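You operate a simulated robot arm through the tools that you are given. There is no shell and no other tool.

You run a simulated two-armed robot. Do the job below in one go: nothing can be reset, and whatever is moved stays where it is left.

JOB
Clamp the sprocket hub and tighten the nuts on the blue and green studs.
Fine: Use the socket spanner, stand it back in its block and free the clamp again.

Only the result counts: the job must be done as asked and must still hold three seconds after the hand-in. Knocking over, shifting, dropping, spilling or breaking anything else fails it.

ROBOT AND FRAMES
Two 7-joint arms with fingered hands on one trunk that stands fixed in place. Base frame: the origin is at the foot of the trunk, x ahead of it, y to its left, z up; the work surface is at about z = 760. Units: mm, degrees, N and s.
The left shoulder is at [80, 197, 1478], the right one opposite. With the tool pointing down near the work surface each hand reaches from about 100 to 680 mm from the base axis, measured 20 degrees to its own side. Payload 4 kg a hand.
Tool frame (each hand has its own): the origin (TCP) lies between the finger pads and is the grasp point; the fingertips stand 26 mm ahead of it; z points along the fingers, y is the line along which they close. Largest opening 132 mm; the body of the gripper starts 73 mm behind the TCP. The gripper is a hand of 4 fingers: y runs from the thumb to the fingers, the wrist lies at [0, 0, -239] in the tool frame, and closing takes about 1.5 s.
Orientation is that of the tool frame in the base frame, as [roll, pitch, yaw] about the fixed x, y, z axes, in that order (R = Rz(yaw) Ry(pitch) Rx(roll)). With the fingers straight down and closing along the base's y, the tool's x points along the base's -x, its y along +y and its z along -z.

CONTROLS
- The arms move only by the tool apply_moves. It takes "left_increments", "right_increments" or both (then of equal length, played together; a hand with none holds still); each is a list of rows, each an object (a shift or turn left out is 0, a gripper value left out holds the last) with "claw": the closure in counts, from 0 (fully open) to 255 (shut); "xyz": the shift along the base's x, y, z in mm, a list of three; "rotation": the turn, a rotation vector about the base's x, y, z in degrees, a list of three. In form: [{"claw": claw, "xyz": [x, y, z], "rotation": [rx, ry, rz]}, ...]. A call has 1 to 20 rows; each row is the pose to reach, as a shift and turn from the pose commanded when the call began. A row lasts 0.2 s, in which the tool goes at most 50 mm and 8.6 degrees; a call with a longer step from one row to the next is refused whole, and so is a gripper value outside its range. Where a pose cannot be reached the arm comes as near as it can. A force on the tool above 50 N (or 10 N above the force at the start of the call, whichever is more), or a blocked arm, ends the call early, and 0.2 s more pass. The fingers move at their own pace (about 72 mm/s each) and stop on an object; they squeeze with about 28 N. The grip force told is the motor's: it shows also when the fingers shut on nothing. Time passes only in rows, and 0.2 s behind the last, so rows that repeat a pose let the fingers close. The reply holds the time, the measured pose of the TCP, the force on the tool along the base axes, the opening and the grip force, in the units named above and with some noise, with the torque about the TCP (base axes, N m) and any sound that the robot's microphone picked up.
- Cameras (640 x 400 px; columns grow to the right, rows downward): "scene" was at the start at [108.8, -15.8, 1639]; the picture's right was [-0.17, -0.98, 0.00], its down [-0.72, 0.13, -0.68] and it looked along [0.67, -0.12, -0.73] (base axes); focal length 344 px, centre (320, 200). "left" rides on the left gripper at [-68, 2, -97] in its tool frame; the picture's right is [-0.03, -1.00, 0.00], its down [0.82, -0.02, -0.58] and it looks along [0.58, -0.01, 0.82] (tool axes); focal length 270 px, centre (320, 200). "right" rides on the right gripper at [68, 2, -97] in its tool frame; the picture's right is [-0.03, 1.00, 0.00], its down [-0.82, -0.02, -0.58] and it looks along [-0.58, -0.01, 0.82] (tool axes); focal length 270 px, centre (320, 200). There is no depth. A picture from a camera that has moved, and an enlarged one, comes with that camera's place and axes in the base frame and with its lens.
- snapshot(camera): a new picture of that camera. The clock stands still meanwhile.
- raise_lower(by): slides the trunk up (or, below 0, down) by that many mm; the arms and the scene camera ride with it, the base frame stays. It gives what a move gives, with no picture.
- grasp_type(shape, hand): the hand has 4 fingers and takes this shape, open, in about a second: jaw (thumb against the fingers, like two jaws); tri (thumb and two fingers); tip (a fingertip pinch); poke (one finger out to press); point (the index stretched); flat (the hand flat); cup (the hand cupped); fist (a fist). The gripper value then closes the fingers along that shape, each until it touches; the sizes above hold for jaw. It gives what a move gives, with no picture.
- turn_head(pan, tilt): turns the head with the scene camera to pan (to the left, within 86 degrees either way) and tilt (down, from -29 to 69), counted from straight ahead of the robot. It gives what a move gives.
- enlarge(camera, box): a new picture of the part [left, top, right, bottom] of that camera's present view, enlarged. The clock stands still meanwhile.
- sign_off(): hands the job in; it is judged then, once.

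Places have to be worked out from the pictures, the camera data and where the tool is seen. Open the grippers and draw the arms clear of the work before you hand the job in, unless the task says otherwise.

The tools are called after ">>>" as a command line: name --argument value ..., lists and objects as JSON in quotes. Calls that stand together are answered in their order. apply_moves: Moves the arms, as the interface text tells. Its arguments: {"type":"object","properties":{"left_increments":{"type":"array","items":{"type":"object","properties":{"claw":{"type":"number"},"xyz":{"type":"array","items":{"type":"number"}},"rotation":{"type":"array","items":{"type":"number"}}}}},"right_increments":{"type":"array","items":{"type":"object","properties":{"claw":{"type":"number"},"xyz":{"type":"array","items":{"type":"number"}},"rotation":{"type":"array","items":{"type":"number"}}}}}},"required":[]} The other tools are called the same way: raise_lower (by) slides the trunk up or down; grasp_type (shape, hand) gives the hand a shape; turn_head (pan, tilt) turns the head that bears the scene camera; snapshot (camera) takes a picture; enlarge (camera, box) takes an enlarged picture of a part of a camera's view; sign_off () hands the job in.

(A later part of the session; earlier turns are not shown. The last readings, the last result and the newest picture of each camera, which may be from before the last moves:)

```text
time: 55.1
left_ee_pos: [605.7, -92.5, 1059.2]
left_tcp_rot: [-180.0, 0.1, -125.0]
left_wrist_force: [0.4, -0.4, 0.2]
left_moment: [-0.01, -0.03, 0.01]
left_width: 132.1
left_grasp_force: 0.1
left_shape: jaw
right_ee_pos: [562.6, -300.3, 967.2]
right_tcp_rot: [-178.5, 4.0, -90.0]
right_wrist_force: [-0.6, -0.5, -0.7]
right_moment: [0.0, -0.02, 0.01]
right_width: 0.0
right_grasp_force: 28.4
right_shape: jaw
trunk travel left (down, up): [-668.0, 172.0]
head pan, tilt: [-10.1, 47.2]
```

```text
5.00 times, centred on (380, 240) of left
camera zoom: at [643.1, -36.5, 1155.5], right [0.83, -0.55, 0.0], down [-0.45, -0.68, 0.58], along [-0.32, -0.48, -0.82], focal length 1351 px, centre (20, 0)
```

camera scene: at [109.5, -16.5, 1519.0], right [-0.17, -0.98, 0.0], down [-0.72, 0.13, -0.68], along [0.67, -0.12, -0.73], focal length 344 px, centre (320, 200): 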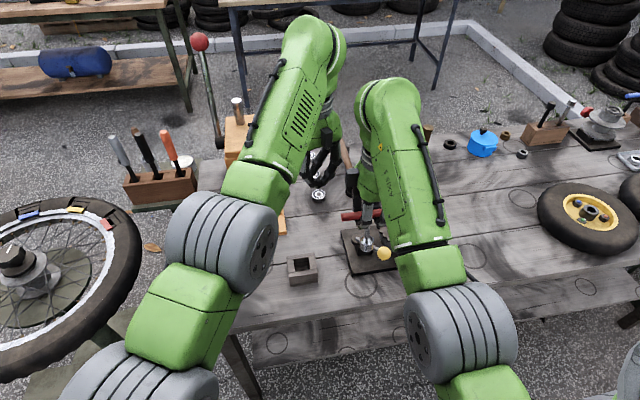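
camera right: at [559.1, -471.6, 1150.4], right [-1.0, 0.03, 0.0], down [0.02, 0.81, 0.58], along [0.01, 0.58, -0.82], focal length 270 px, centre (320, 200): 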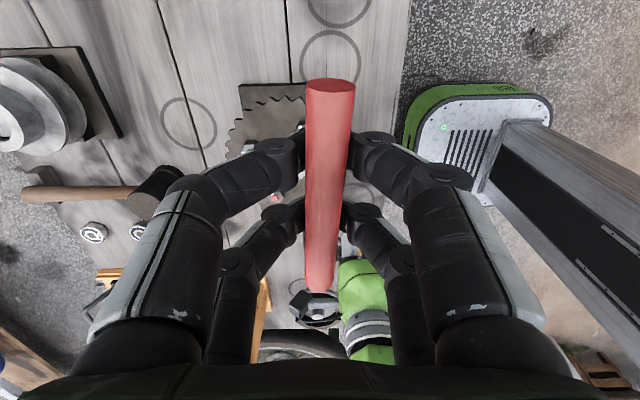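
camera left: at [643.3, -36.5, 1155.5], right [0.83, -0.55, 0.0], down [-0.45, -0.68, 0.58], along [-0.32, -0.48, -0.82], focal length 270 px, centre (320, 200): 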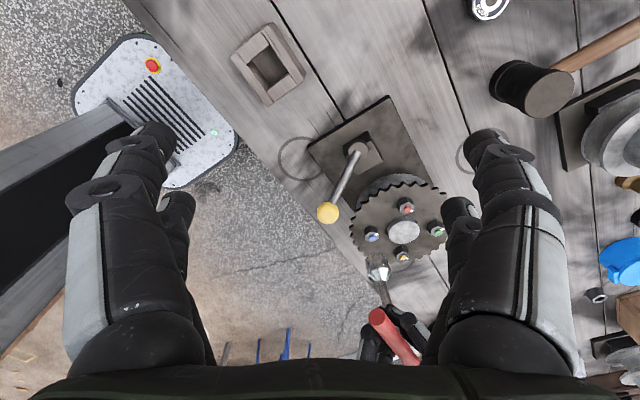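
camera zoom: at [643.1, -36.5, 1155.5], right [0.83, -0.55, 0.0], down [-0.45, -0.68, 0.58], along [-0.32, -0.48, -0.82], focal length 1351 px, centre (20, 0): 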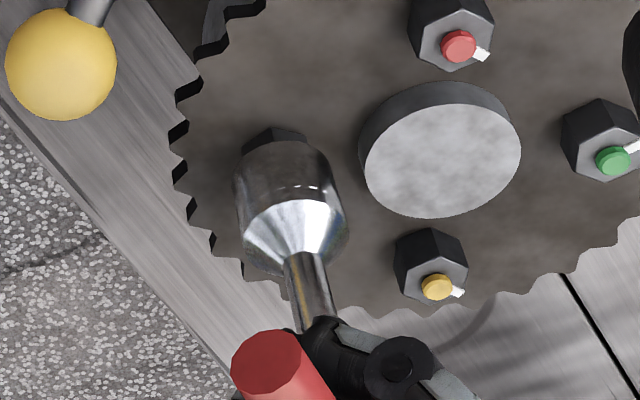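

The socket rim appears to rest on the nut's top face: the stud is inside, the offset is about 1.5 mm toward −y, and the hexes may be out of phase. I look closely at the hex orientation of the visible nuts.

>>> enlarge --camera "scene" --box '[395, 195, 435, 245]'

>>> enlarge --camera "left" --box '[360, 190, 450, 270]'

>>> snapshot --camera "right"

```text
8.00 times, centred on (415, 220) of scene
camera zoom: at [108.8, -15.8, 1519.0], right [-0.17, -0.98, 0.0], down [-0.72, 0.13, -0.68], along [0.67, -0.12, -0.73], focal length 2753 px, centre (-440, 40)
```

zoom: 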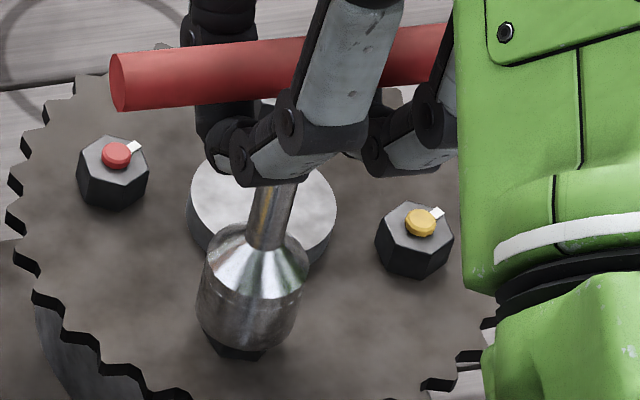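

```text
5.00 times, centred on (405, 230) of left
camera zoom: at [643.1, -36.5, 1155.5], right [0.83, -0.55, 0.0], down [-0.45, -0.68, 0.58], along [-0.32, -0.48, -0.82], focal length 1351 px, centre (-105, 50)
```

zoom: 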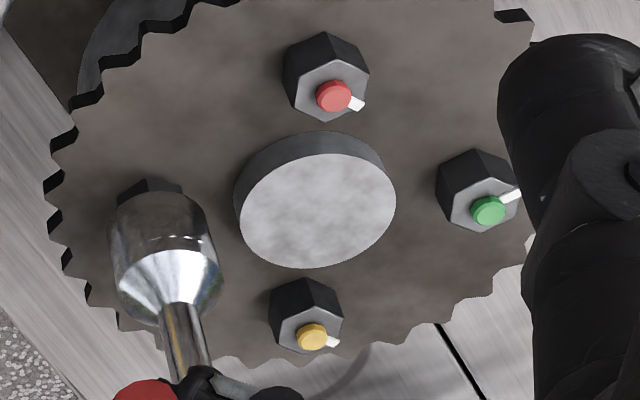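

```text
taken
camera right: at [557.7, -376.1, 1059.0], right [-1.0, 0.03, -0.02], down [0.01, 0.77, 0.63], along [0.04, 0.63, -0.77], focal length 270 px, centre (320, 200)
```

right: 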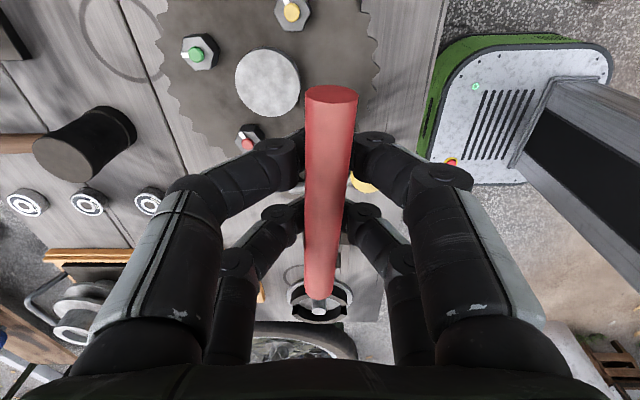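

I lift 8 mm so the socket is free, then re-measure its pose against the stud axis from both cameras.

>>> apply_moves --right_increments '[{"xyz": [0, 0, 4]}, {"xyz": [0, 0, 8]}, {"xyz": [0, 0, 12]}, {"xyz": [0, 0, 12]}]'

>>> enlarge --camera "scene" --box '[385, 195, 425, 245]'

>>> enlarge --camera "left" --box '[345, 210, 405, 290]'

```text
time: 56.1
left_ee_pos: [605.3, -93.0, 1060.3]
left_tcp_rot: [-180.0, 0.0, -125.0]
left_wrist_force: [-0.4, -0.2, 0.7]
left_moment: [0.01, -0.03, -0.01]
left_width: 131.9
left_grasp_force: 0.2
left_shape: jaw
right_ee_pos: [561.7, -301.0, 980.2]
right_tcp_rot: [-178.5, 4.0, -90.1]
right_wrist_force: [-0.9, 0.8, -1.4]
right_moment: [0.02, 0.01, 0.01]
right_width: 0.0
right_grasp_force: 27.9
right_shape: jaw
trunk travel left (down, up): [-668.0, 172.0]
head pan, tilt: [-10.1, 47.2]
```

```text
8.00 times, centred on (405, 220) of scene
camera zoom: at [109.1, -16.0, 1519.0], right [-0.17, -0.98, 0.0], down [-0.72, 0.13, -0.68], along [0.67, -0.12, -0.73], focal length 2753 px, centre (-360, 40)
```

zoom: 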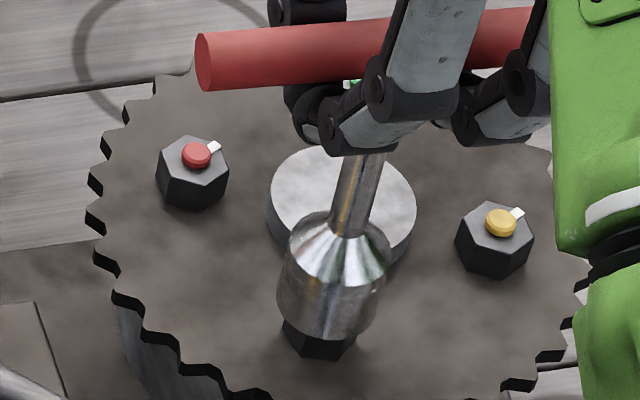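

```text
5.00 times, centred on (375, 250) of left
camera zoom: at [643.3, -36.6, 1155.4], right [0.83, -0.55, 0.0], down [-0.45, -0.68, 0.58], along [-0.32, -0.48, -0.82], focal length 1351 px, centre (45, -50)
```

zoom: 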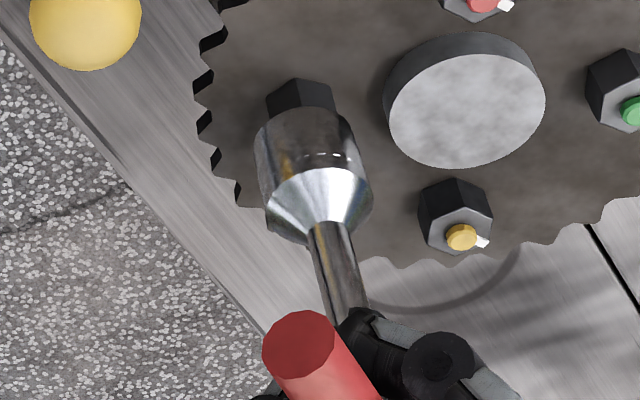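

The socket is within 1 mm of the stud axis and leans only about 1–2°. The fingers seem to cage the bar rather than pinch it, so its own weight will seat it once the hexes line up. I correct the lean, lower into light contact and sweep the angle slowly clockwise from +6°.

>>> apply_moves --right_increments '[{"xyz": [-1.4, -0.9, 0], "rotation": [0.6, -0.9, 3]}, {"xyz": [-2.8, -1.8, 0], "rotation": [1.2, -1.8, 6]}, {"xyz": [-2.8, -1.8, -4], "rotation": [1.2, -1.8, 6]}, {"xyz": [-2.8, -1.8, -8], "rotation": [1.2, -1.8, 6]}, {"xyz": [-2.8, -1.8, -11], "rotation": [1.2, -1.8, 6]}, {"xyz": [-2.8, -1.8, -13], "rotation": [1.2, -1.8, 6]}, {"xyz": [-2.8, -1.8, -13], "rotation": [1.2, -1.8, 4]}, {"xyz": [-2.8, -1.8, -13], "rotation": [1.2, -1.8, 2]}, {"xyz": [-2.8, -1.8, -13], "rotation": [1.2, -1.8, 0]}]'

>>> enlarge --camera "scene" --box '[385, 195, 425, 245]'

>>> enlarge --camera "left" --box '[345, 210, 405, 290]'

```text
time: 58.1
left_ee_pos: [605.2, -93.0, 1060.9]
left_tcp_rot: [-179.9, -0.1, -125.0]
left_wrist_force: [-1.1, -0.7, 0.3]
left_moment: [0.01, 0.03, -0.05]
left_width: 131.9
left_grasp_force: 0.0
left_shape: jaw
right_ee_pos: [559.5, -302.5, 966.4]
right_tcp_rot: [-176.7, 5.4, -89.9]
right_wrist_force: [-0.8, -0.5, 0.6]
right_moment: [0.01, -0.01, 0.03]
right_width: 0.1
right_grasp_force: 28.0
right_shape: jaw
trunk travel left (down, up): [-668.0, 172.0]
head pan, tilt: [-10.1, 47.2]
```

```text
8.00 times, centred on (405, 220) of scene
camera zoom: at [108.8, -15.7, 1519.0], right [-0.17, -0.98, 0.0], down [-0.72, 0.13, -0.68], along [0.67, -0.12, -0.73], focal length 2753 px, centre (-360, 40)
```

zoom: 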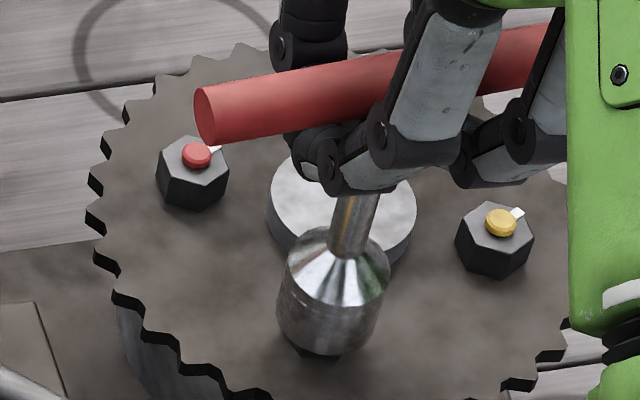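

```text
5.00 times, centred on (375, 250) of left
camera zoom: at [643.1, -36.4, 1155.5], right [0.83, -0.55, 0.0], down [-0.45, -0.68, 0.58], along [-0.32, -0.48, -0.82], focal length 1351 px, centre (45, -50)
```

zoom: 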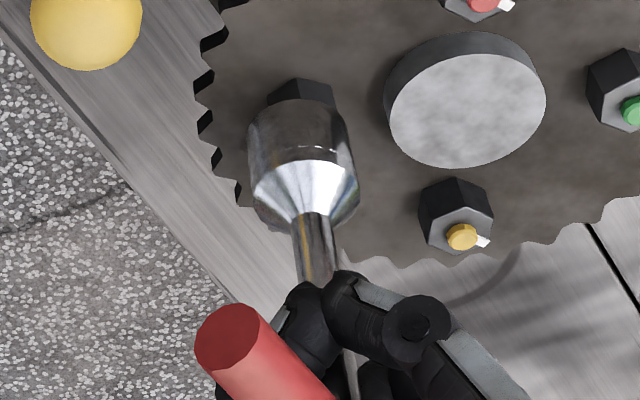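

The socket is still resting on the nut's top face, not seated. I keep sweeping clockwise with light contact.

>>> apply_moves --right_increments '[{"rotation": [0, 0, -2]}, {"rotation": [0, 0, -4]}, {"rotation": [0, 0, -6]}, {"rotation": [0, 0, -8]}, {"rotation": [0, 0, -10]}, {"rotation": [0, 0, -12]}, {"rotation": [0, 0, -12]}]'

>>> enlarge --camera "scene" --box '[385, 195, 425, 245]'

```text
time: 59.7
left_ee_pos: [605.2, -93.0, 1059.4]
left_tcp_rot: [180.0, 0.0, -125.0]
left_wrist_force: [-0.1, -0.1, 0.5]
left_moment: [0.0, 0.02, 0.01]
left_width: 131.9
left_grasp_force: 0.1
left_shape: jaw
right_ee_pos: [560.0, -302.8, 966.7]
right_tcp_rot: [-176.6, 5.4, -101.9]
right_wrist_force: [0.7, -0.6, -0.7]
right_moment: [-0.01, 0.01, 0.05]
right_width: 0.0
right_grasp_force: 27.7
right_shape: jaw
trunk travel left (down, up): [-668.0, 172.0]
head pan, tilt: [-10.1, 47.2]
```

```text
8.00 times, centred on (405, 220) of scene
camera zoom: at [108.9, -15.9, 1519.0], right [-0.17, -0.98, 0.0], down [-0.72, 0.13, -0.68], along [0.67, -0.12, -0.73], focal length 2753 px, centre (-360, 40)
```

zoom: 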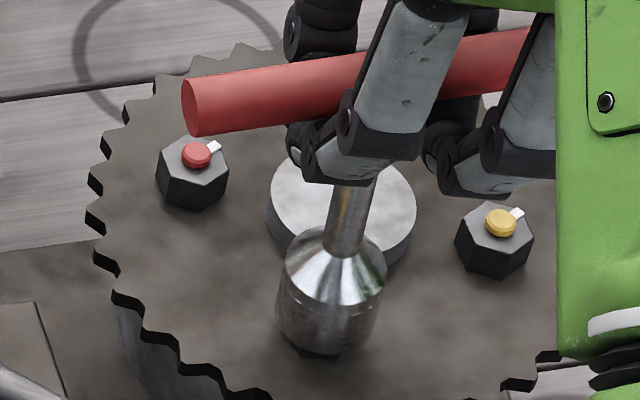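

The bar lags the hand because there is play in the cage. I continue clockwise.

>>> apply_moves --right_increments '[{"rotation": [0, 0, -3]}, {"rotation": [0, 0, -6]}, {"rotation": [0, 0, -9]}, {"rotation": [0, 0, -12]}, {"rotation": [0, 0, -15]}, {"rotation": [0, 0, -15]}]'

>>> enlarge --camera "scene" --box '[385, 195, 425, 245]'

>>> snapshot --camera "right"

```text
time: 61.1
left_ee_pos: [605.9, -91.5, 1059.8]
left_tcp_rot: [-180.0, -0.1, -125.0]
left_wrist_force: [0.5, 0.5, 0.3]
left_moment: [0.0, -0.01, -0.02]
left_width: 132.2
left_grasp_force: 0.1
left_shape: jaw
right_ee_pos: [560.4, -302.5, 966.7]
right_tcp_rot: [-176.7, 5.4, -116.8]
right_wrist_force: [0.3, 0.1, 0.3]
right_moment: [0.0, 0.01, 0.19]
right_width: 0.0
right_grasp_force: 28.3
right_shape: jaw
trunk travel left (down, up): [-668.0, 172.0]
head pan, tilt: [-10.1, 47.2]
```

```text
8.00 times, centred on (405, 220) of scene
camera zoom: at [108.8, -15.9, 1519.0], right [-0.17, -0.98, 0.0], down [-0.72, 0.13, -0.68], along [0.67, -0.12, -0.73], focal length 2753 px, centre (-360, 40)
```

zoom: 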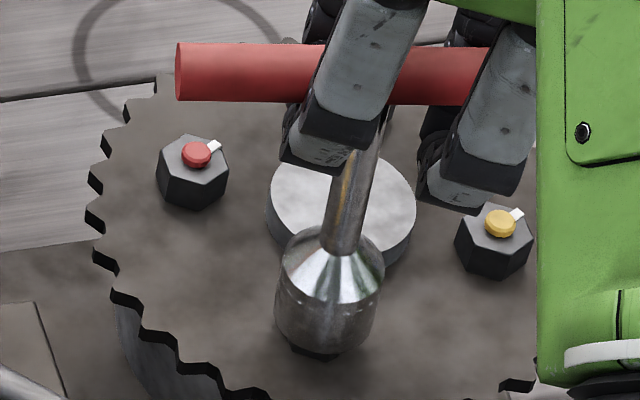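

```text
taken
camera right: at [517.7, -367.9, 1056.1], right [-0.88, 0.48, -0.05], down [0.33, 0.68, 0.65], along [0.35, 0.55, -0.76], focal length 270 px, centre (320, 200)
```

right: 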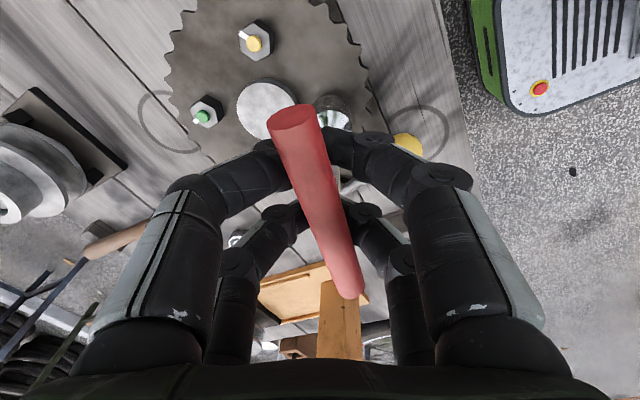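

The bar has now turned to about −11° and a torque of 0.19 N·m shows, which suggests the hex flats may be catching. I keep turning and watch the torque and height.

>>> apply_moves --right_increments '[{"rotation": [0, 0, -3]}, {"rotation": [0, 0, -6]}, {"rotation": [0, 0, -9]}, {"rotation": [0, 0, -12]}, {"rotation": [0, 0, -15]}, {"rotation": [0, 0, -15]}]'

>>> enlarge --camera "scene" --box '[385, 195, 425, 245]'

>>> enlarge --camera "left" --box '[345, 210, 405, 290]'

```text
time: 62.5
left_ee_pos: [606.2, -91.6, 1060.5]
left_tcp_rot: [180.0, 0.0, -125.0]
left_wrist_force: [0.1, 0.2, -0.8]
left_moment: [0.01, -0.02, 0.01]
left_width: 131.9
left_grasp_force: 0.1
left_shape: jaw
right_ee_pos: [559.4, -303.0, 966.2]
right_tcp_rot: [-176.6, 5.3, -131.9]
right_wrist_force: [-0.8, -0.3, -0.7]
right_moment: [-0.02, 0.01, 0.16]
right_width: 0.0
right_grasp_force: 28.2
right_shape: jaw
trunk travel left (down, up): [-668.0, 172.0]
head pan, tilt: [-10.1, 47.2]
```

```text
8.00 times, centred on (405, 220) of scene
camera zoom: at [108.8, -15.9, 1519.0], right [-0.17, -0.98, 0.0], down [-0.72, 0.13, -0.68], along [0.67, -0.12, -0.73], focal length 2753 px, centre (-360, 40)
```

zoom: 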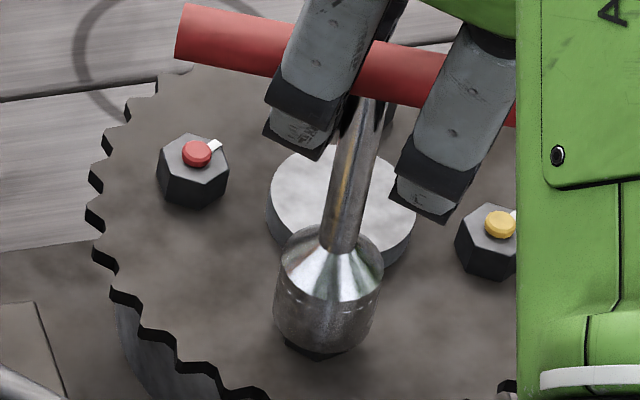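

```text
5.00 times, centred on (375, 250) of left
camera zoom: at [643.1, -36.5, 1155.5], right [0.83, -0.55, 0.0], down [-0.45, -0.68, 0.58], along [-0.32, -0.48, -0.82], focal length 1351 px, centre (45, -50)
```

zoom: 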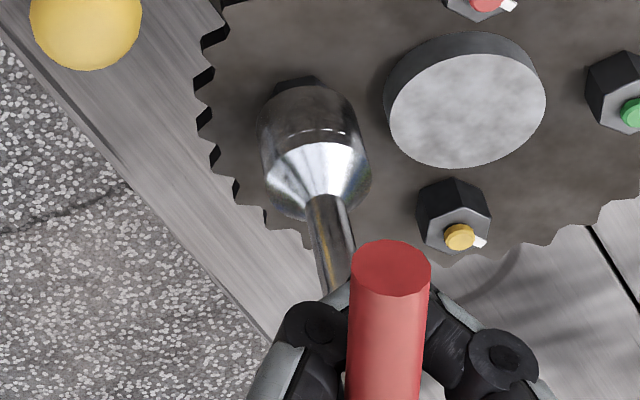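

The left view shows the socket has dropped about 5 mm over the nut, so the hex has engaged. I lower the hand a few mm so it can seat fully.

>>> apply_moves --right_increments '[{"xyz": [0, 0, -2]}, {"xyz": [0, 0, -4]}, {"xyz": [0, 0, -6]}, {"xyz": [0, 0, -6]}]'

>>> enlarge --camera "scene" --box '[385, 195, 425, 245]'

>>> enlarge --camera "left" --box '[345, 210, 405, 290]'

```text
time: 63.5
left_ee_pos: [606.6, -92.1, 1059.9]
left_tcp_rot: [-180.0, -0.1, -125.1]
left_wrist_force: [0.2, 1.0, -1.0]
left_moment: [-0.02, -0.01, -0.02]
left_width: 131.7
left_grasp_force: 0.1
left_shape: jaw
right_ee_pos: [560.4, -301.7, 959.5]
right_tcp_rot: [-176.7, 5.3, -131.8]
right_wrist_force: [-0.7, 1.2, 0.1]
right_moment: [0.02, -0.01, 0.02]
right_width: 0.0
right_grasp_force: 27.6
right_shape: jaw
trunk travel left (down, up): [-668.0, 172.0]
head pan, tilt: [-10.1, 47.2]
```

```text
8.00 times, centred on (405, 220) of scene
camera zoom: at [108.7, -15.7, 1519.0], right [-0.17, -0.98, 0.0], down [-0.72, 0.13, -0.68], along [0.67, -0.12, -0.73], focal length 2753 px, centre (-360, 40)
```

zoom: 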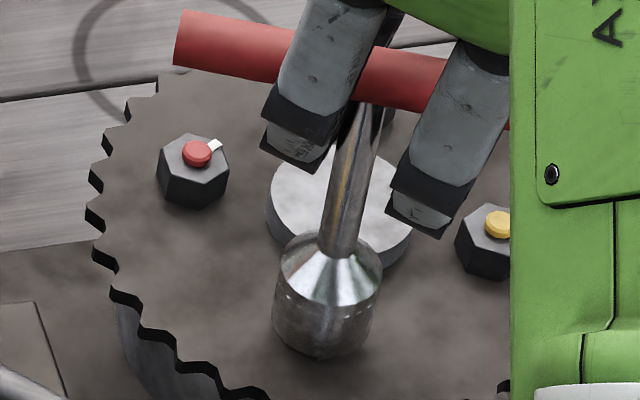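

```text
5.00 times, centred on (375, 250) of left
camera zoom: at [643.0, -36.4, 1155.6], right [0.83, -0.55, 0.0], down [-0.45, -0.68, 0.58], along [-0.32, -0.48, -0.82], focal length 1351 px, centre (45, -50)
```

zoom: 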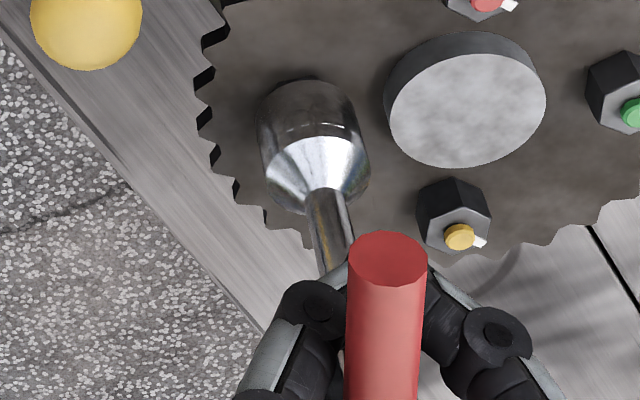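

The nut is no longer visible below the rim, so the socket is seated and the nut carries the spanner's weight. I shift the hand −3 mm in y to take out the remaining lean and start turning clockwise.

>>> apply_moves --right_increments '[{"xyz": [0, -1.5, 0]}, {"xyz": [0, -3, 0]}, {"xyz": [0, -3, 0], "rotation": [0, 0, -4]}, {"xyz": [0, -3, 0], "rotation": [0, 0, -8]}, {"xyz": [0, -3, 0], "rotation": [0, 0, -12]}, {"xyz": [0, -3, 0], "rotation": [0, 0, -16]}, {"xyz": [0, -3, 0], "rotation": [0, 0, -20]}]'

>>> enlarge --camera "scene" --box '[385, 195, 425, 245]'

>>> snapshot --camera "left"

```text
time: 65.1
left_ee_pos: [606.5, -92.7, 1060.3]
left_tcp_rot: [179.9, 0.0, -125.0]
left_wrist_force: [-0.1, 0.4, 0.5]
left_moment: [0.02, 0.0, -0.01]
left_width: 132.1
left_grasp_force: 0.1
left_shape: jaw
right_ee_pos: [559.5, -305.4, 960.1]
right_tcp_rot: [-176.7, 5.2, -152.0]
right_wrist_force: [-1.3, -0.2, -3.0]
right_moment: [0.0, 0.01, 0.22]
right_width: 0.0
right_grasp_force: 28.2
right_shape: jaw
trunk travel left (down, up): [-668.0, 172.0]
head pan, tilt: [-10.1, 47.2]
```

```text
8.00 times, centred on (405, 220) of scene
camera zoom: at [108.7, -15.9, 1519.0], right [-0.17, -0.98, 0.0], down [-0.72, 0.13, -0.68], along [0.67, -0.12, -0.73], focal length 2753 px, centre (-360, 40)
```

zoom: 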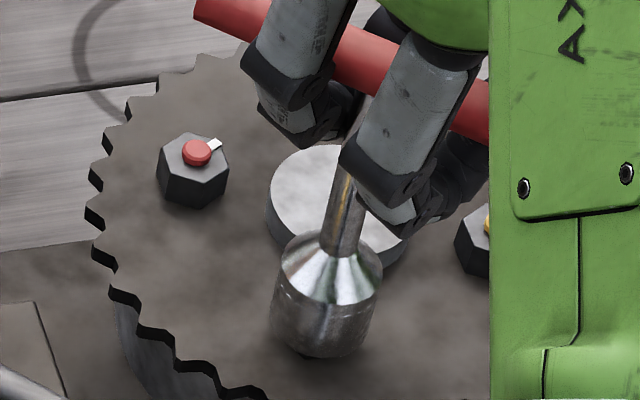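

```text
taken
camera left: at [643.0, -36.5, 1155.6], right [0.83, -0.55, 0.0], down [-0.45, -0.68, 0.58], along [-0.32, -0.48, -0.82], focal length 270 px, centre (320, 200)
```

left: 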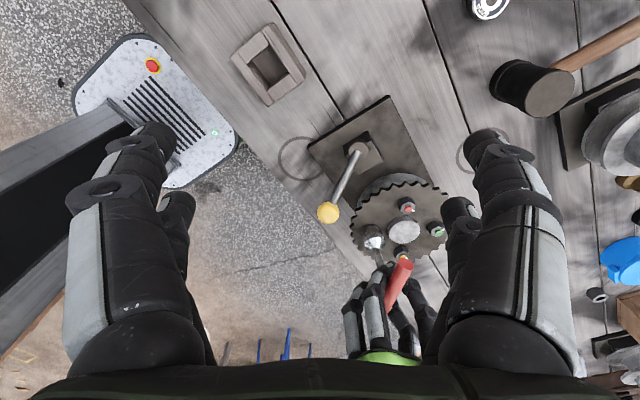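

The torque is about 0.22 N·m and the bar follows with some lag (bar −36°). I continue clockwise.

>>> apply_moves --right_increments '[{"rotation": [0, 0, -4]}, {"rotation": [0, 0, -8]}, {"rotation": [0, 0, -12]}, {"rotation": [0, 0, -16]}, {"rotation": [0, 0, -20]}, {"rotation": [0, 0, -20]}]'

>>> enlarge --camera "scene" --box '[375, 180, 435, 250]'

>>> snapshot --camera "right"

```text
time: 66.5
left_ee_pos: [606.4, -92.6, 1059.4]
left_tcp_rot: [-180.0, 0.0, -125.0]
left_wrist_force: [-0.6, 0.0, -0.1]
left_moment: [0.02, 0.0, -0.03]
left_width: 131.9
left_grasp_force: 0.0
left_shape: jaw
right_ee_pos: [559.1, -304.9, 959.9]
right_tcp_rot: [-176.7, 5.3, -172.0]
right_wrist_force: [-2.5, 1.4, -4.4]
right_moment: [-0.05, 0.02, 0.17]
right_width: 0.0
right_grasp_force: 27.7
right_shape: jaw
trunk travel left (down, up): [-668.0, 172.0]
head pan, tilt: [-10.1, 47.2]
```

```text
5.71 times, centred on (405, 215) of scene
camera zoom: at [108.7, -15.9, 1519.0], right [-0.17, -0.98, 0.0], down [-0.72, 0.13, -0.68], along [0.67, -0.12, -0.73], focal length 1967 px, centre (-166, 114)
```

zoom: 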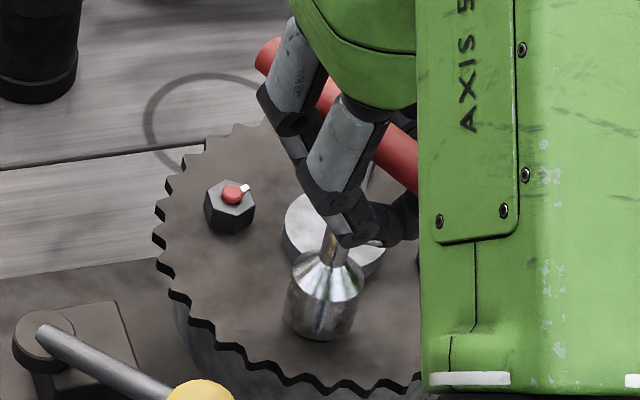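

```text
taken
camera right: at [481.7, -309.2, 1050.1], right [-0.11, 0.99, -0.06], down [0.75, 0.12, 0.65], along [0.65, 0.03, -0.76], focal length 270 px, centre (320, 200)
```

right: 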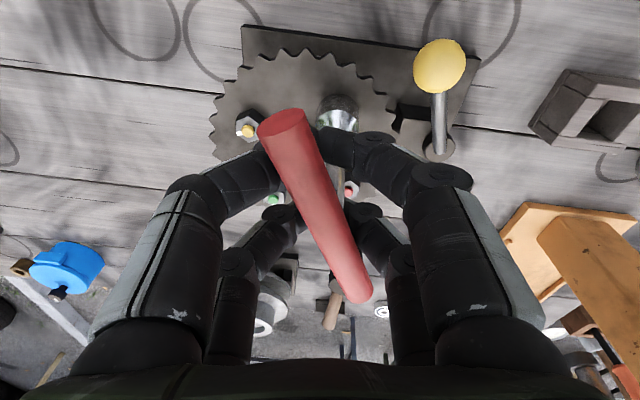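

The bar follows (now about −60°) with a steady 0.2 N·m. I keep turning, expecting the torque to rise when the nut tightens.

>>> apply_moves --right_increments '[{"rotation": [0, 0, -4]}, {"rotation": [0, 0, -8]}, {"rotation": [0, 0, -12]}, {"rotation": [0, 0, -16]}, {"rotation": [0, 0, -20]}, {"rotation": [0, 0, -20]}]'

>>> enlarge --camera "scene" --box '[375, 180, 435, 250]'

>>> snapshot --camera "right"

>>> enlarge --camera "left" --box '[345, 210, 435, 290]'

```text
time: 67.9
left_ee_pos: [605.1, -92.4, 1060.6]
left_tcp_rot: [-180.0, 0.0, -125.0]
left_wrist_force: [-0.3, -0.1, 0.7]
left_moment: [0.02, 0.0, -0.03]
left_width: 131.9
left_grasp_force: 0.0
left_shape: jaw
right_ee_pos: [558.3, -303.4, 959.7]
right_tcp_rot: [-176.6, 5.2, 168.2]
right_wrist_force: [-7.3, 3.8, -6.8]
right_moment: [0.01, 0.03, 1.21]
right_width: 0.0
right_grasp_force: 27.5
right_shape: jaw
trunk travel left (down, up): [-668.0, 172.0]
head pan, tilt: [-10.1, 47.2]
```

```text
5.71 times, centred on (405, 215) of scene
camera zoom: at [108.0, -15.4, 1519.1], right [-0.17, -0.98, 0.0], down [-0.72, 0.13, -0.68], along [0.67, -0.12, -0.73], focal length 1967 px, centre (-166, 114)
```

zoom: 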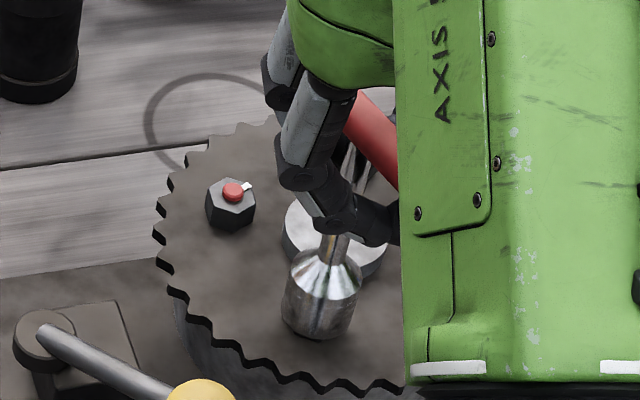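

```text
taken
camera right: at [484.5, -282.1, 1050.2], right [0.23, 0.97, -0.05], down [0.75, -0.14, 0.65], along [0.62, -0.19, -0.76], focal length 270 px, centre (320, 200)
```

right: 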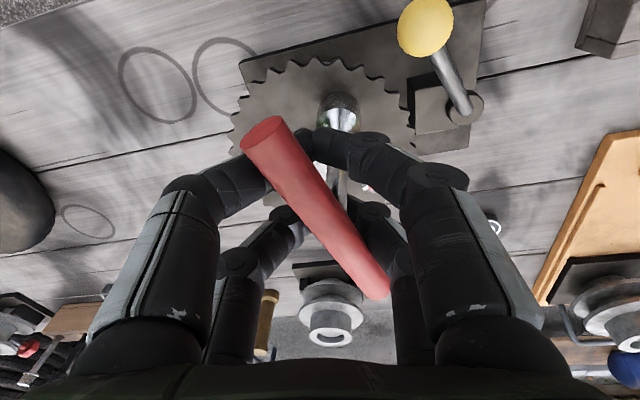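

```text
5.00 times, centred on (390, 250) of left
camera zoom: at [642.5, -36.1, 1155.8], right [0.83, -0.55, 0.0], down [-0.45, -0.68, 0.58], along [-0.32, -0.48, -0.82], focal length 1351 px, centre (-30, -50)
```

zoom: 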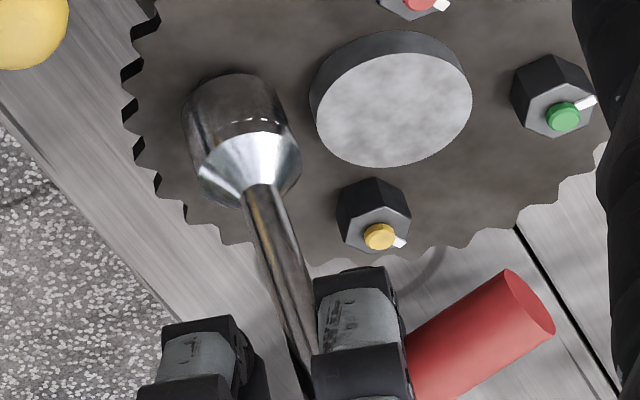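

The torque jumped to 1.2 N·m, so the nut has come up tight. I turn a little further to make sure it's firmly seated, watching torque and sound.

>>> apply_moves --right_increments '[{"rotation": [0, 0, -3]}, {"rotation": [0, 0, -6]}, {"rotation": [0, 0, -8]}, {"rotation": [0, 0, -8]}]'

>>> snapshot --camera "right"

>>> enlarge --camera "left" --box '[345, 210, 435, 290]'

```text
time: 68.9
left_ee_pos: [604.9, -91.1, 1059.9]
left_tcp_rot: [-179.9, 0.0, -124.8]
left_wrist_force: [0.8, 0.2, 1.2]
left_moment: [-0.02, 0.02, 0.0]
left_width: 131.6
left_grasp_force: 0.1
left_shape: jaw
right_ee_pos: [559.9, -302.6, 960.4]
right_tcp_rot: [-176.7, 5.3, 160.3]
right_wrist_force: [-10.9, 9.4, -12.9]
right_moment: [-0.03, 0.09, 2.14]
right_width: 0.0
right_grasp_force: 27.7
right_shape: jaw
trunk travel left (down, up): [-668.0, 172.0]
head pan, tilt: [-10.1, 47.2]
```

```text
taken
camera right: at [488.5, -271.0, 1050.6], right [0.37, 0.93, -0.05], down [0.72, -0.25, 0.65], along [0.59, -0.28, -0.76], focal length 270 px, centre (320, 200)
```

right: 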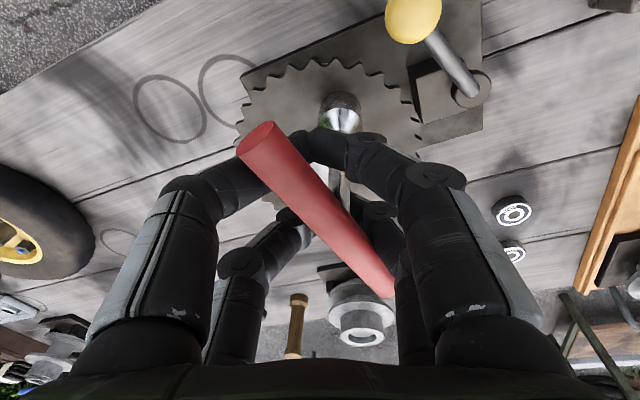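

```text
5.00 times, centred on (390, 250) of left
camera zoom: at [642.5, -35.0, 1155.8], right [0.83, -0.55, 0.0], down [-0.45, -0.68, 0.58], along [-0.32, -0.48, -0.82], focal length 1351 px, centre (-30, -50)
```

zoom: 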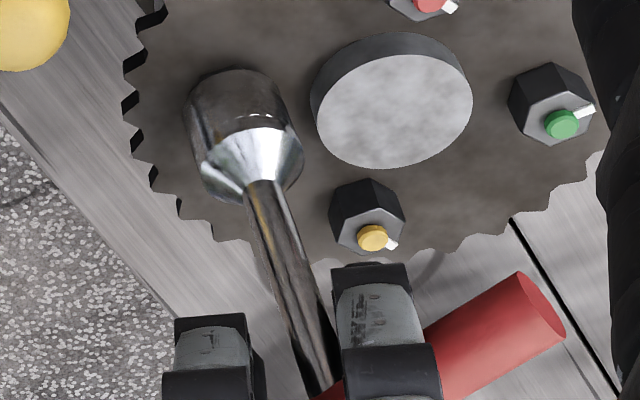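

Torque is at 2.1 N·m, and the sprocket may have turned by a degree or two under the load. I relax the hand and compare the sprocket with the earlier scene picture.

>>> apply_moves --right_increments '[{"rotation": [0, 0, 4]}, {"rotation": [0, 0, 8]}, {"rotation": [0, 0, 12]}, {"rotation": [0, 0, 16]}, {"rotation": [0, 0, 16]}]'

>>> enlarge --camera "scene" --box '[370, 180, 450, 260]'

>>> enlarge --camera "left" --box '[345, 210, 435, 290]'

```text
time: 70.1
left_ee_pos: [606.3, -92.0, 1059.9]
left_tcp_rot: [-179.9, 0.0, -125.1]
left_wrist_force: [-0.3, -0.1, -0.4]
left_moment: [0.0, -0.03, -0.01]
left_width: 132.0
left_grasp_force: 0.0
left_shape: jaw
right_ee_pos: [559.9, -306.3, 961.0]
right_tcp_rot: [-176.6, 5.4, 176.1]
right_wrist_force: [0.4, 0.2, -0.9]
right_moment: [0.01, 0.01, 0.03]
right_width: 0.0
right_grasp_force: 28.1
right_shape: jaw
trunk travel left (down, up): [-668.0, 172.0]
head pan, tilt: [-10.1, 47.2]
```

```text
5.00 times, centred on (410, 220) of scene
camera zoom: at [109.4, -16.1, 1519.0], right [-0.17, -0.98, 0.0], down [-0.72, 0.13, -0.68], along [0.67, -0.12, -0.73], focal length 1721 px, centre (-130, 100)
```

zoom: 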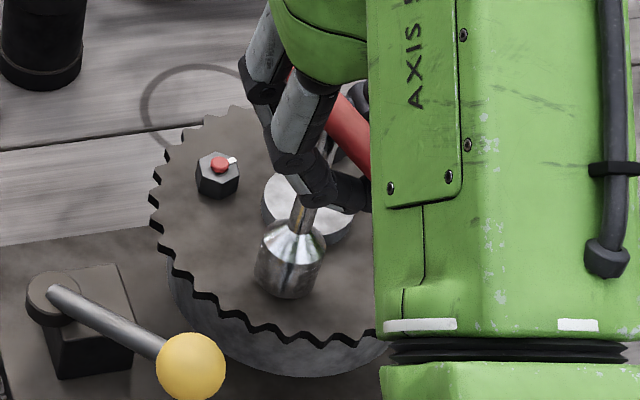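

```text
5.00 times, centred on (390, 250) of left
camera zoom: at [643.5, -36.7, 1155.3], right [0.83, -0.55, 0.0], down [-0.45, -0.68, 0.58], along [-0.32, -0.48, -0.82], focal length 1351 px, centre (-30, -50)
```

zoom: 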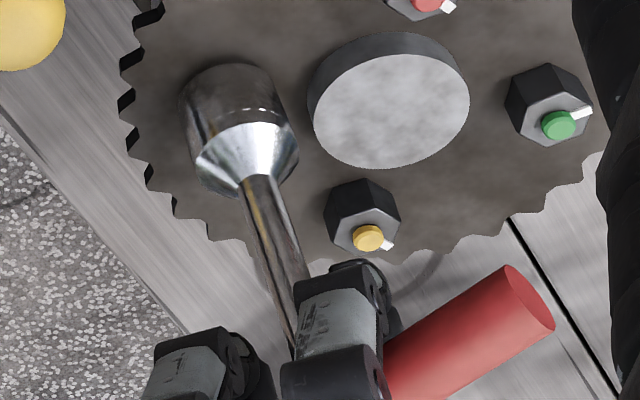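

The nut is tight; the hub crept about 4–5° at the highest torque (~2 N·m), so I'll limit the torque on the next one. I lift the socket off to check the blue index mark.

>>> apply_moves --right_increments '[{"xyz": [0, 0, 4]}, {"xyz": [0, 0, 8]}, {"xyz": [0, 0, 13]}, {"xyz": [0, 0, 20]}, {"xyz": [0, 0, 28]}, {"xyz": [0, 0, 36]}, {"xyz": [0, 0, 44]}, {"xyz": [0, 0, 50]}, {"xyz": [0, 0, 55]}, {"xyz": [0, 0, 55]}]'

>>> enlarge --camera "scene" --box '[370, 180, 450, 260]'

>>> enlarge --camera "left" --box '[345, 190, 455, 290]'

```text
time: 72.3
left_ee_pos: [605.3, -92.8, 1059.1]
left_tcp_rot: [-180.0, 0.1, -125.1]
left_wrist_force: [0.2, 0.2, 0.3]
left_moment: [0.02, -0.01, -0.02]
left_width: 131.7
left_grasp_force: 0.1
left_shape: jaw
right_ee_pos: [560.2, -305.8, 1015.0]
right_tcp_rot: [-176.7, 5.3, 176.2]
right_wrist_force: [0.6, 0.1, -2.2]
right_moment: [-0.03, 0.0, 0.02]
right_width: 0.1
right_grasp_force: 28.0
right_shape: jaw
trunk travel left (down, up): [-668.0, 172.0]
head pan, tilt: [-10.1, 47.2]
```

```text
5.00 times, centred on (410, 220) of scene
camera zoom: at [109.2, -16.0, 1519.0], right [-0.17, -0.98, 0.0], down [-0.72, 0.13, -0.68], along [0.67, -0.12, -0.73], focal length 1721 px, centre (-130, 100)
```

zoom: 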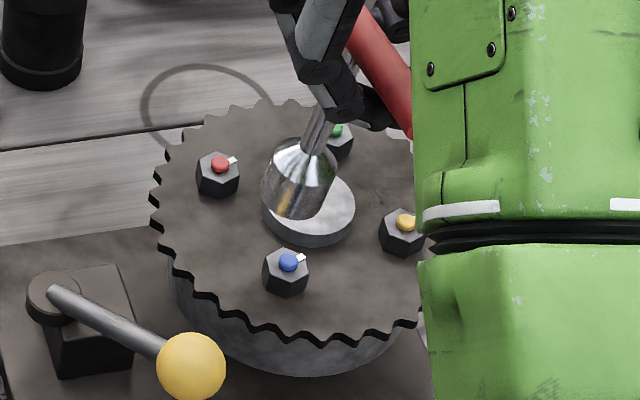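

```text
4.00 times, centred on (400, 240) of left
camera zoom: at [643.4, -36.6, 1155.4], right [0.83, -0.55, 0.0], down [-0.45, -0.68, 0.58], along [-0.32, -0.48, -0.82], focal length 1081 px, centre (0, 40)
```

zoom: 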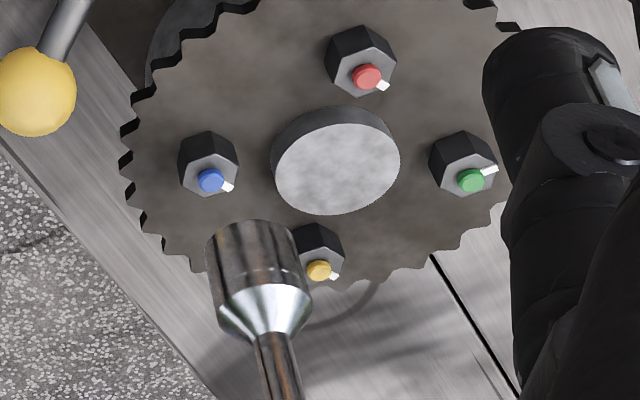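

The blue index mark now matches red and yellow, so blue is tight. Green must turn about 60° the same way. I turn the hand back +60° so the socket's hex phase suits, and move above the green nut at around (638,-345).

>>> apply_moves --right_increments '[{"xyz": [0, 0, 8], "rotation": [0, 0, 5]}, {"xyz": [10, -6, 12], "rotation": [0, 0, 12]}, {"xyz": [20, -13, 12], "rotation": [0, 0, 20]}, {"xyz": [32, -21, 12], "rotation": [0, 0, 28]}, {"xyz": [44, -29, 12], "rotation": [0, 0, 36]}, {"xyz": [56, -37, 12], "rotation": [0, 0, 44]}, {"xyz": [68, -45, 12], "rotation": [0, 0, 52]}, {"xyz": [82, -53.5, 12], "rotation": [0, 0, 60]}, {"xyz": [82, -53.5, 12], "rotation": [0, 0, 60]}]'

>>> enlarge --camera "scene" --box '[380, 170, 460, 250]'

>>> snapshot --camera "left"

```text
time: 74.3
left_ee_pos: [605.2, -92.5, 1060.6]
left_tcp_rot: [-180.0, 0.0, -125.0]
left_wrist_force: [0.6, 0.4, -0.2]
left_moment: [-0.01, 0.04, -0.05]
left_width: 131.9
left_grasp_force: 0.0
left_shape: jaw
right_ee_pos: [641.8, -357.6, 1027.7]
right_tcp_rot: [-176.7, 5.4, -123.7]
right_wrist_force: [0.1, 0.4, -1.7]
right_moment: [-0.02, 0.01, 0.01]
right_width: 0.0
right_grasp_force: 27.6
right_shape: jaw
trunk travel left (down, up): [-668.0, 172.0]
head pan, tilt: [-10.1, 47.2]
```

```text
5.00 times, centred on (420, 210) of scene
camera zoom: at [109.1, -16.0, 1519.0], right [-0.17, -0.98, 0.0], down [-0.72, 0.13, -0.68], along [0.67, -0.12, -0.73], focal length 1721 px, centre (-180, 150)
```

zoom: 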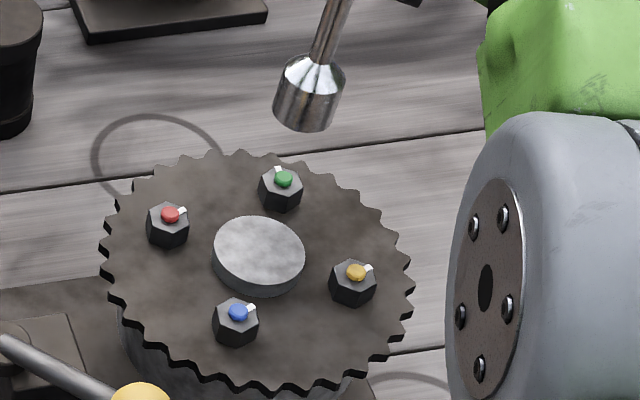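

```text
taken
camera left: at [643.3, -36.5, 1155.4], right [0.83, -0.55, 0.0], down [-0.45, -0.68, 0.58], along [-0.32, -0.48, -0.82], focal length 270 px, centre (320, 200)
```

left: 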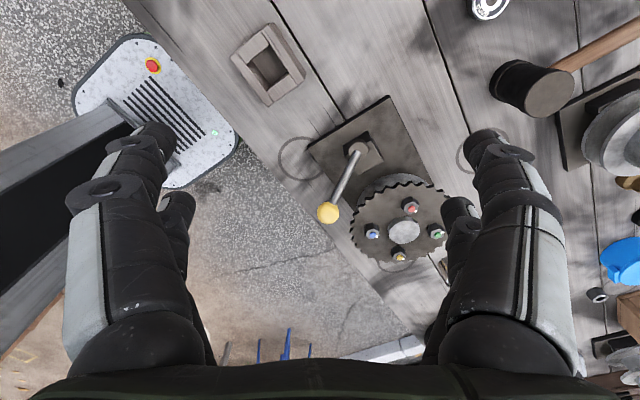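

In the scene view the socket already lines up with the green stud. I rotate the left camera to see it from the other direction.

>>> apply_moves --left_increments '[{"rotation": [0, 0, 8]}, {"rotation": [0, 0, 16]}, {"rotation": [0, 0, 25]}, {"rotation": [0, 0, 25]}]'

>>> snapshot --camera "left"

>>> enlarge --camera "left" --box '[330, 200, 430, 340]'

>>> enlarge --camera "scene" --box '[390, 150, 450, 220]'

```text
refused: row 3 steps farther than a row can; nothing moved
```

```text
taken
camera left: at [643.3, -36.5, 1155.4], right [0.83, -0.55, 0.0], down [-0.45, -0.68, 0.58], along [-0.32, -0.48, -0.82], focal length 270 px, centre (320, 200)
```

left: 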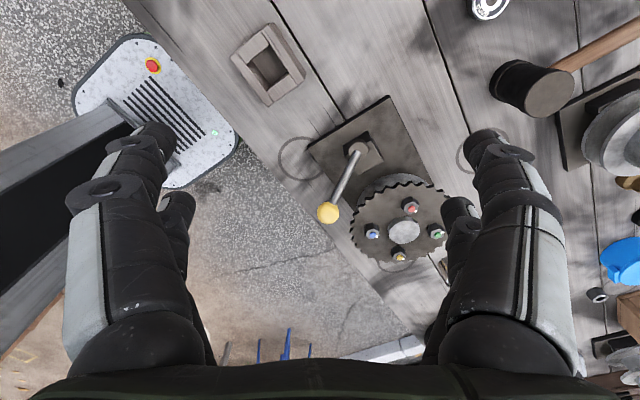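

```text
2.86 times, centred on (380, 270) of left
camera zoom: at [643.3, -36.5, 1155.4], right [0.83, -0.55, 0.0], down [-0.45, -0.68, 0.58], along [-0.32, -0.48, -0.82], focal length 772 px, centre (149, 0)
```

zoom: 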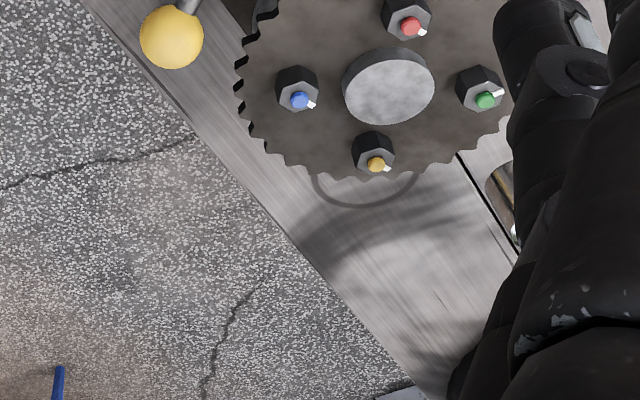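

```text
5.71 times, centred on (420, 185) of scene
camera zoom: at [109.1, -16.0, 1519.0], right [-0.17, -0.98, 0.0], down [-0.72, 0.13, -0.68], along [0.67, -0.12, -0.73], focal length 1967 px, centre (-251, 286)
```

zoom: 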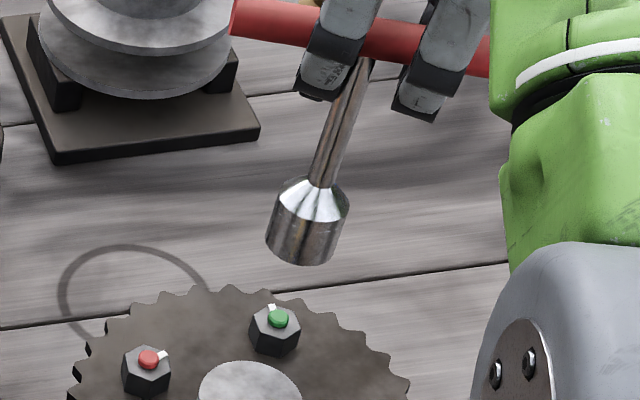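

The rotation step was too large, so I repeat it in smaller rows.

>>> apply_moves --left_increments '[{"rotation": [0, 0, 7]}, {"rotation": [0, 0, 14]}, {"rotation": [0, 0, 20]}, {"rotation": [0, 0, 25]}, {"rotation": [0, 0, 25]}]'

>>> snapshot --camera "left"

>>> enlarge --camera "left" --box '[320, 200, 440, 340]'

```text
time: 75.5
left_ee_pos: [606.3, -92.3, 1059.9]
left_tcp_rot: [-180.0, -0.1, -99.9]
left_wrist_force: [-0.4, 0.0, -0.8]
left_moment: [-0.01, -0.02, 0.02]
left_width: 132.3
left_grasp_force: 0.1
left_shape: jaw
right_ee_pos: [640.7, -358.9, 1026.9]
right_tcp_rot: [-176.6, 5.3, -123.8]
right_wrist_force: [-0.4, -0.5, -1.9]
right_moment: [-0.05, -0.01, -0.04]
right_width: 0.2
right_grasp_force: 27.6
right_shape: jaw
trunk travel left (down, up): [-668.0, 172.0]
head pan, tilt: [-10.1, 47.2]
```

```text
taken
camera left: at [615.5, -25.9, 1155.5], right [0.99, -0.15, 0.0], down [-0.12, -0.81, 0.58], along [-0.09, -0.57, -0.82], focal length 270 px, centre (320, 200)
```

left: 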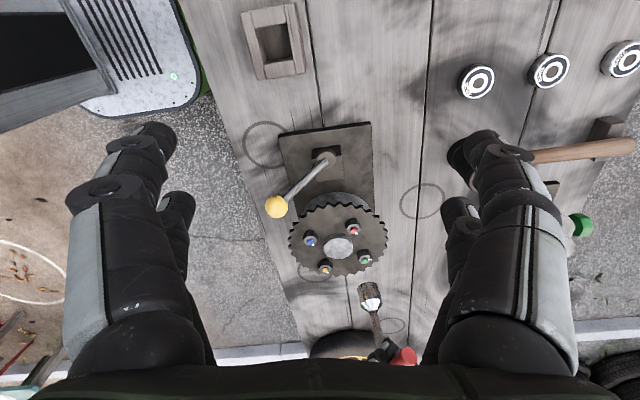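

```text
2.86 times, centred on (380, 270) of left
camera zoom: at [615.5, -25.9, 1155.5], right [0.99, -0.15, 0.0], down [-0.12, -0.81, 0.58], along [-0.09, -0.57, -0.82], focal length 772 px, centre (149, 0)
```

zoom: 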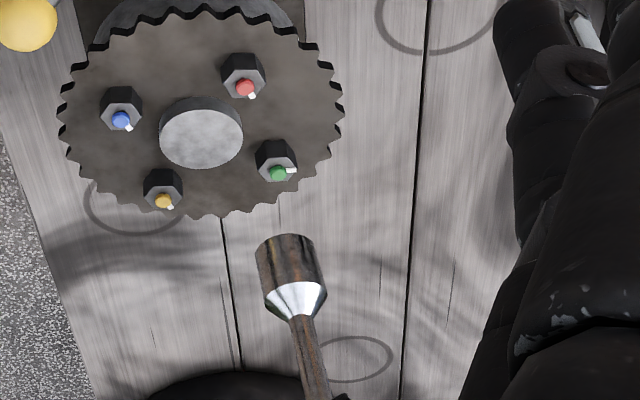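

The second view shows the shaft leaning about 3.5° toward −x and +y and the socket about 3.5 mm short in x. I correct the tilt and offset and lower to about 8 mm above the stud.

>>> apply_moves --right_increments '[{"xyz": [-1, 2, -8], "rotation": [-1.2, -1.1, 0]}, {"xyz": [-2, 4, -16], "rotation": [-2.4, -2.3, 0]}, {"xyz": [-3.1, 5.75, -24], "rotation": [-3.6, -3.4, 0]}, {"xyz": [-3.1, 5.75, -30], "rotation": [-3.6, -3.4, 0]}, {"xyz": [-3.1, 5.75, -34], "rotation": [-3.6, -3.4, 0]}, {"xyz": [-3.1, 5.75, -34], "rotation": [-3.6, -3.4, 0]}]'

>>> enlarge --camera "left" --box '[330, 220, 410, 320]'

>>> enlarge --camera "scene" --box '[390, 160, 450, 230]'

```text
time: 76.9
left_ee_pos: [605.7, -90.9, 1059.3]
left_tcp_rot: [180.0, 0.0, -100.0]
left_wrist_force: [-0.5, 0.0, 0.2]
left_moment: [0.01, 0.01, 0.0]
left_width: 132.0
left_grasp_force: 0.1
left_shape: jaw
right_ee_pos: [639.3, -352.9, 994.2]
right_tcp_rot: [-171.8, 4.2, -123.5]
right_wrist_force: [0.3, 0.0, -2.5]
right_moment: [-0.03, 0.02, -0.01]
right_width: 0.0
right_grasp_force: 27.7
right_shape: jaw
trunk travel left (down, up): [-668.0, 172.0]
head pan, tilt: [-10.1, 47.2]
```

```text
4.00 times, centred on (370, 270) of left
camera zoom: at [615.5, -25.8, 1155.6], right [0.99, -0.15, 0.0], down [-0.12, -0.81, 0.58], along [-0.09, -0.57, -0.82], focal length 1081 px, centre (120, -80)
```

zoom: 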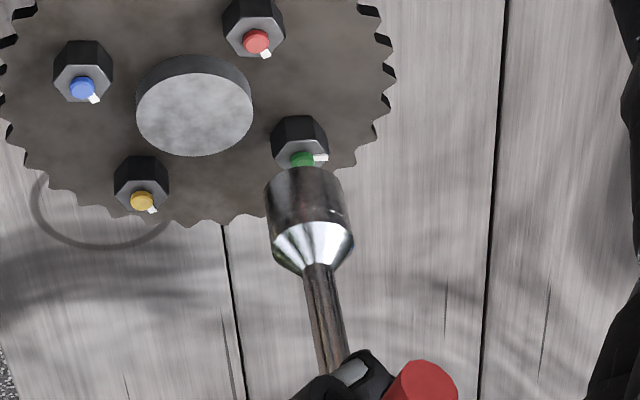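

```text
5.71 times, centred on (420, 195) of scene
camera zoom: at [109.1, -16.0, 1519.0], right [-0.17, -0.98, 0.0], down [-0.72, 0.13, -0.68], along [0.67, -0.12, -0.73], focal length 1967 px, centre (-251, 229)
```

zoom: 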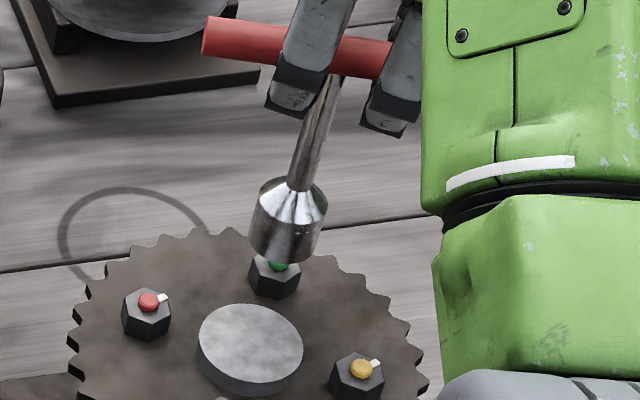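

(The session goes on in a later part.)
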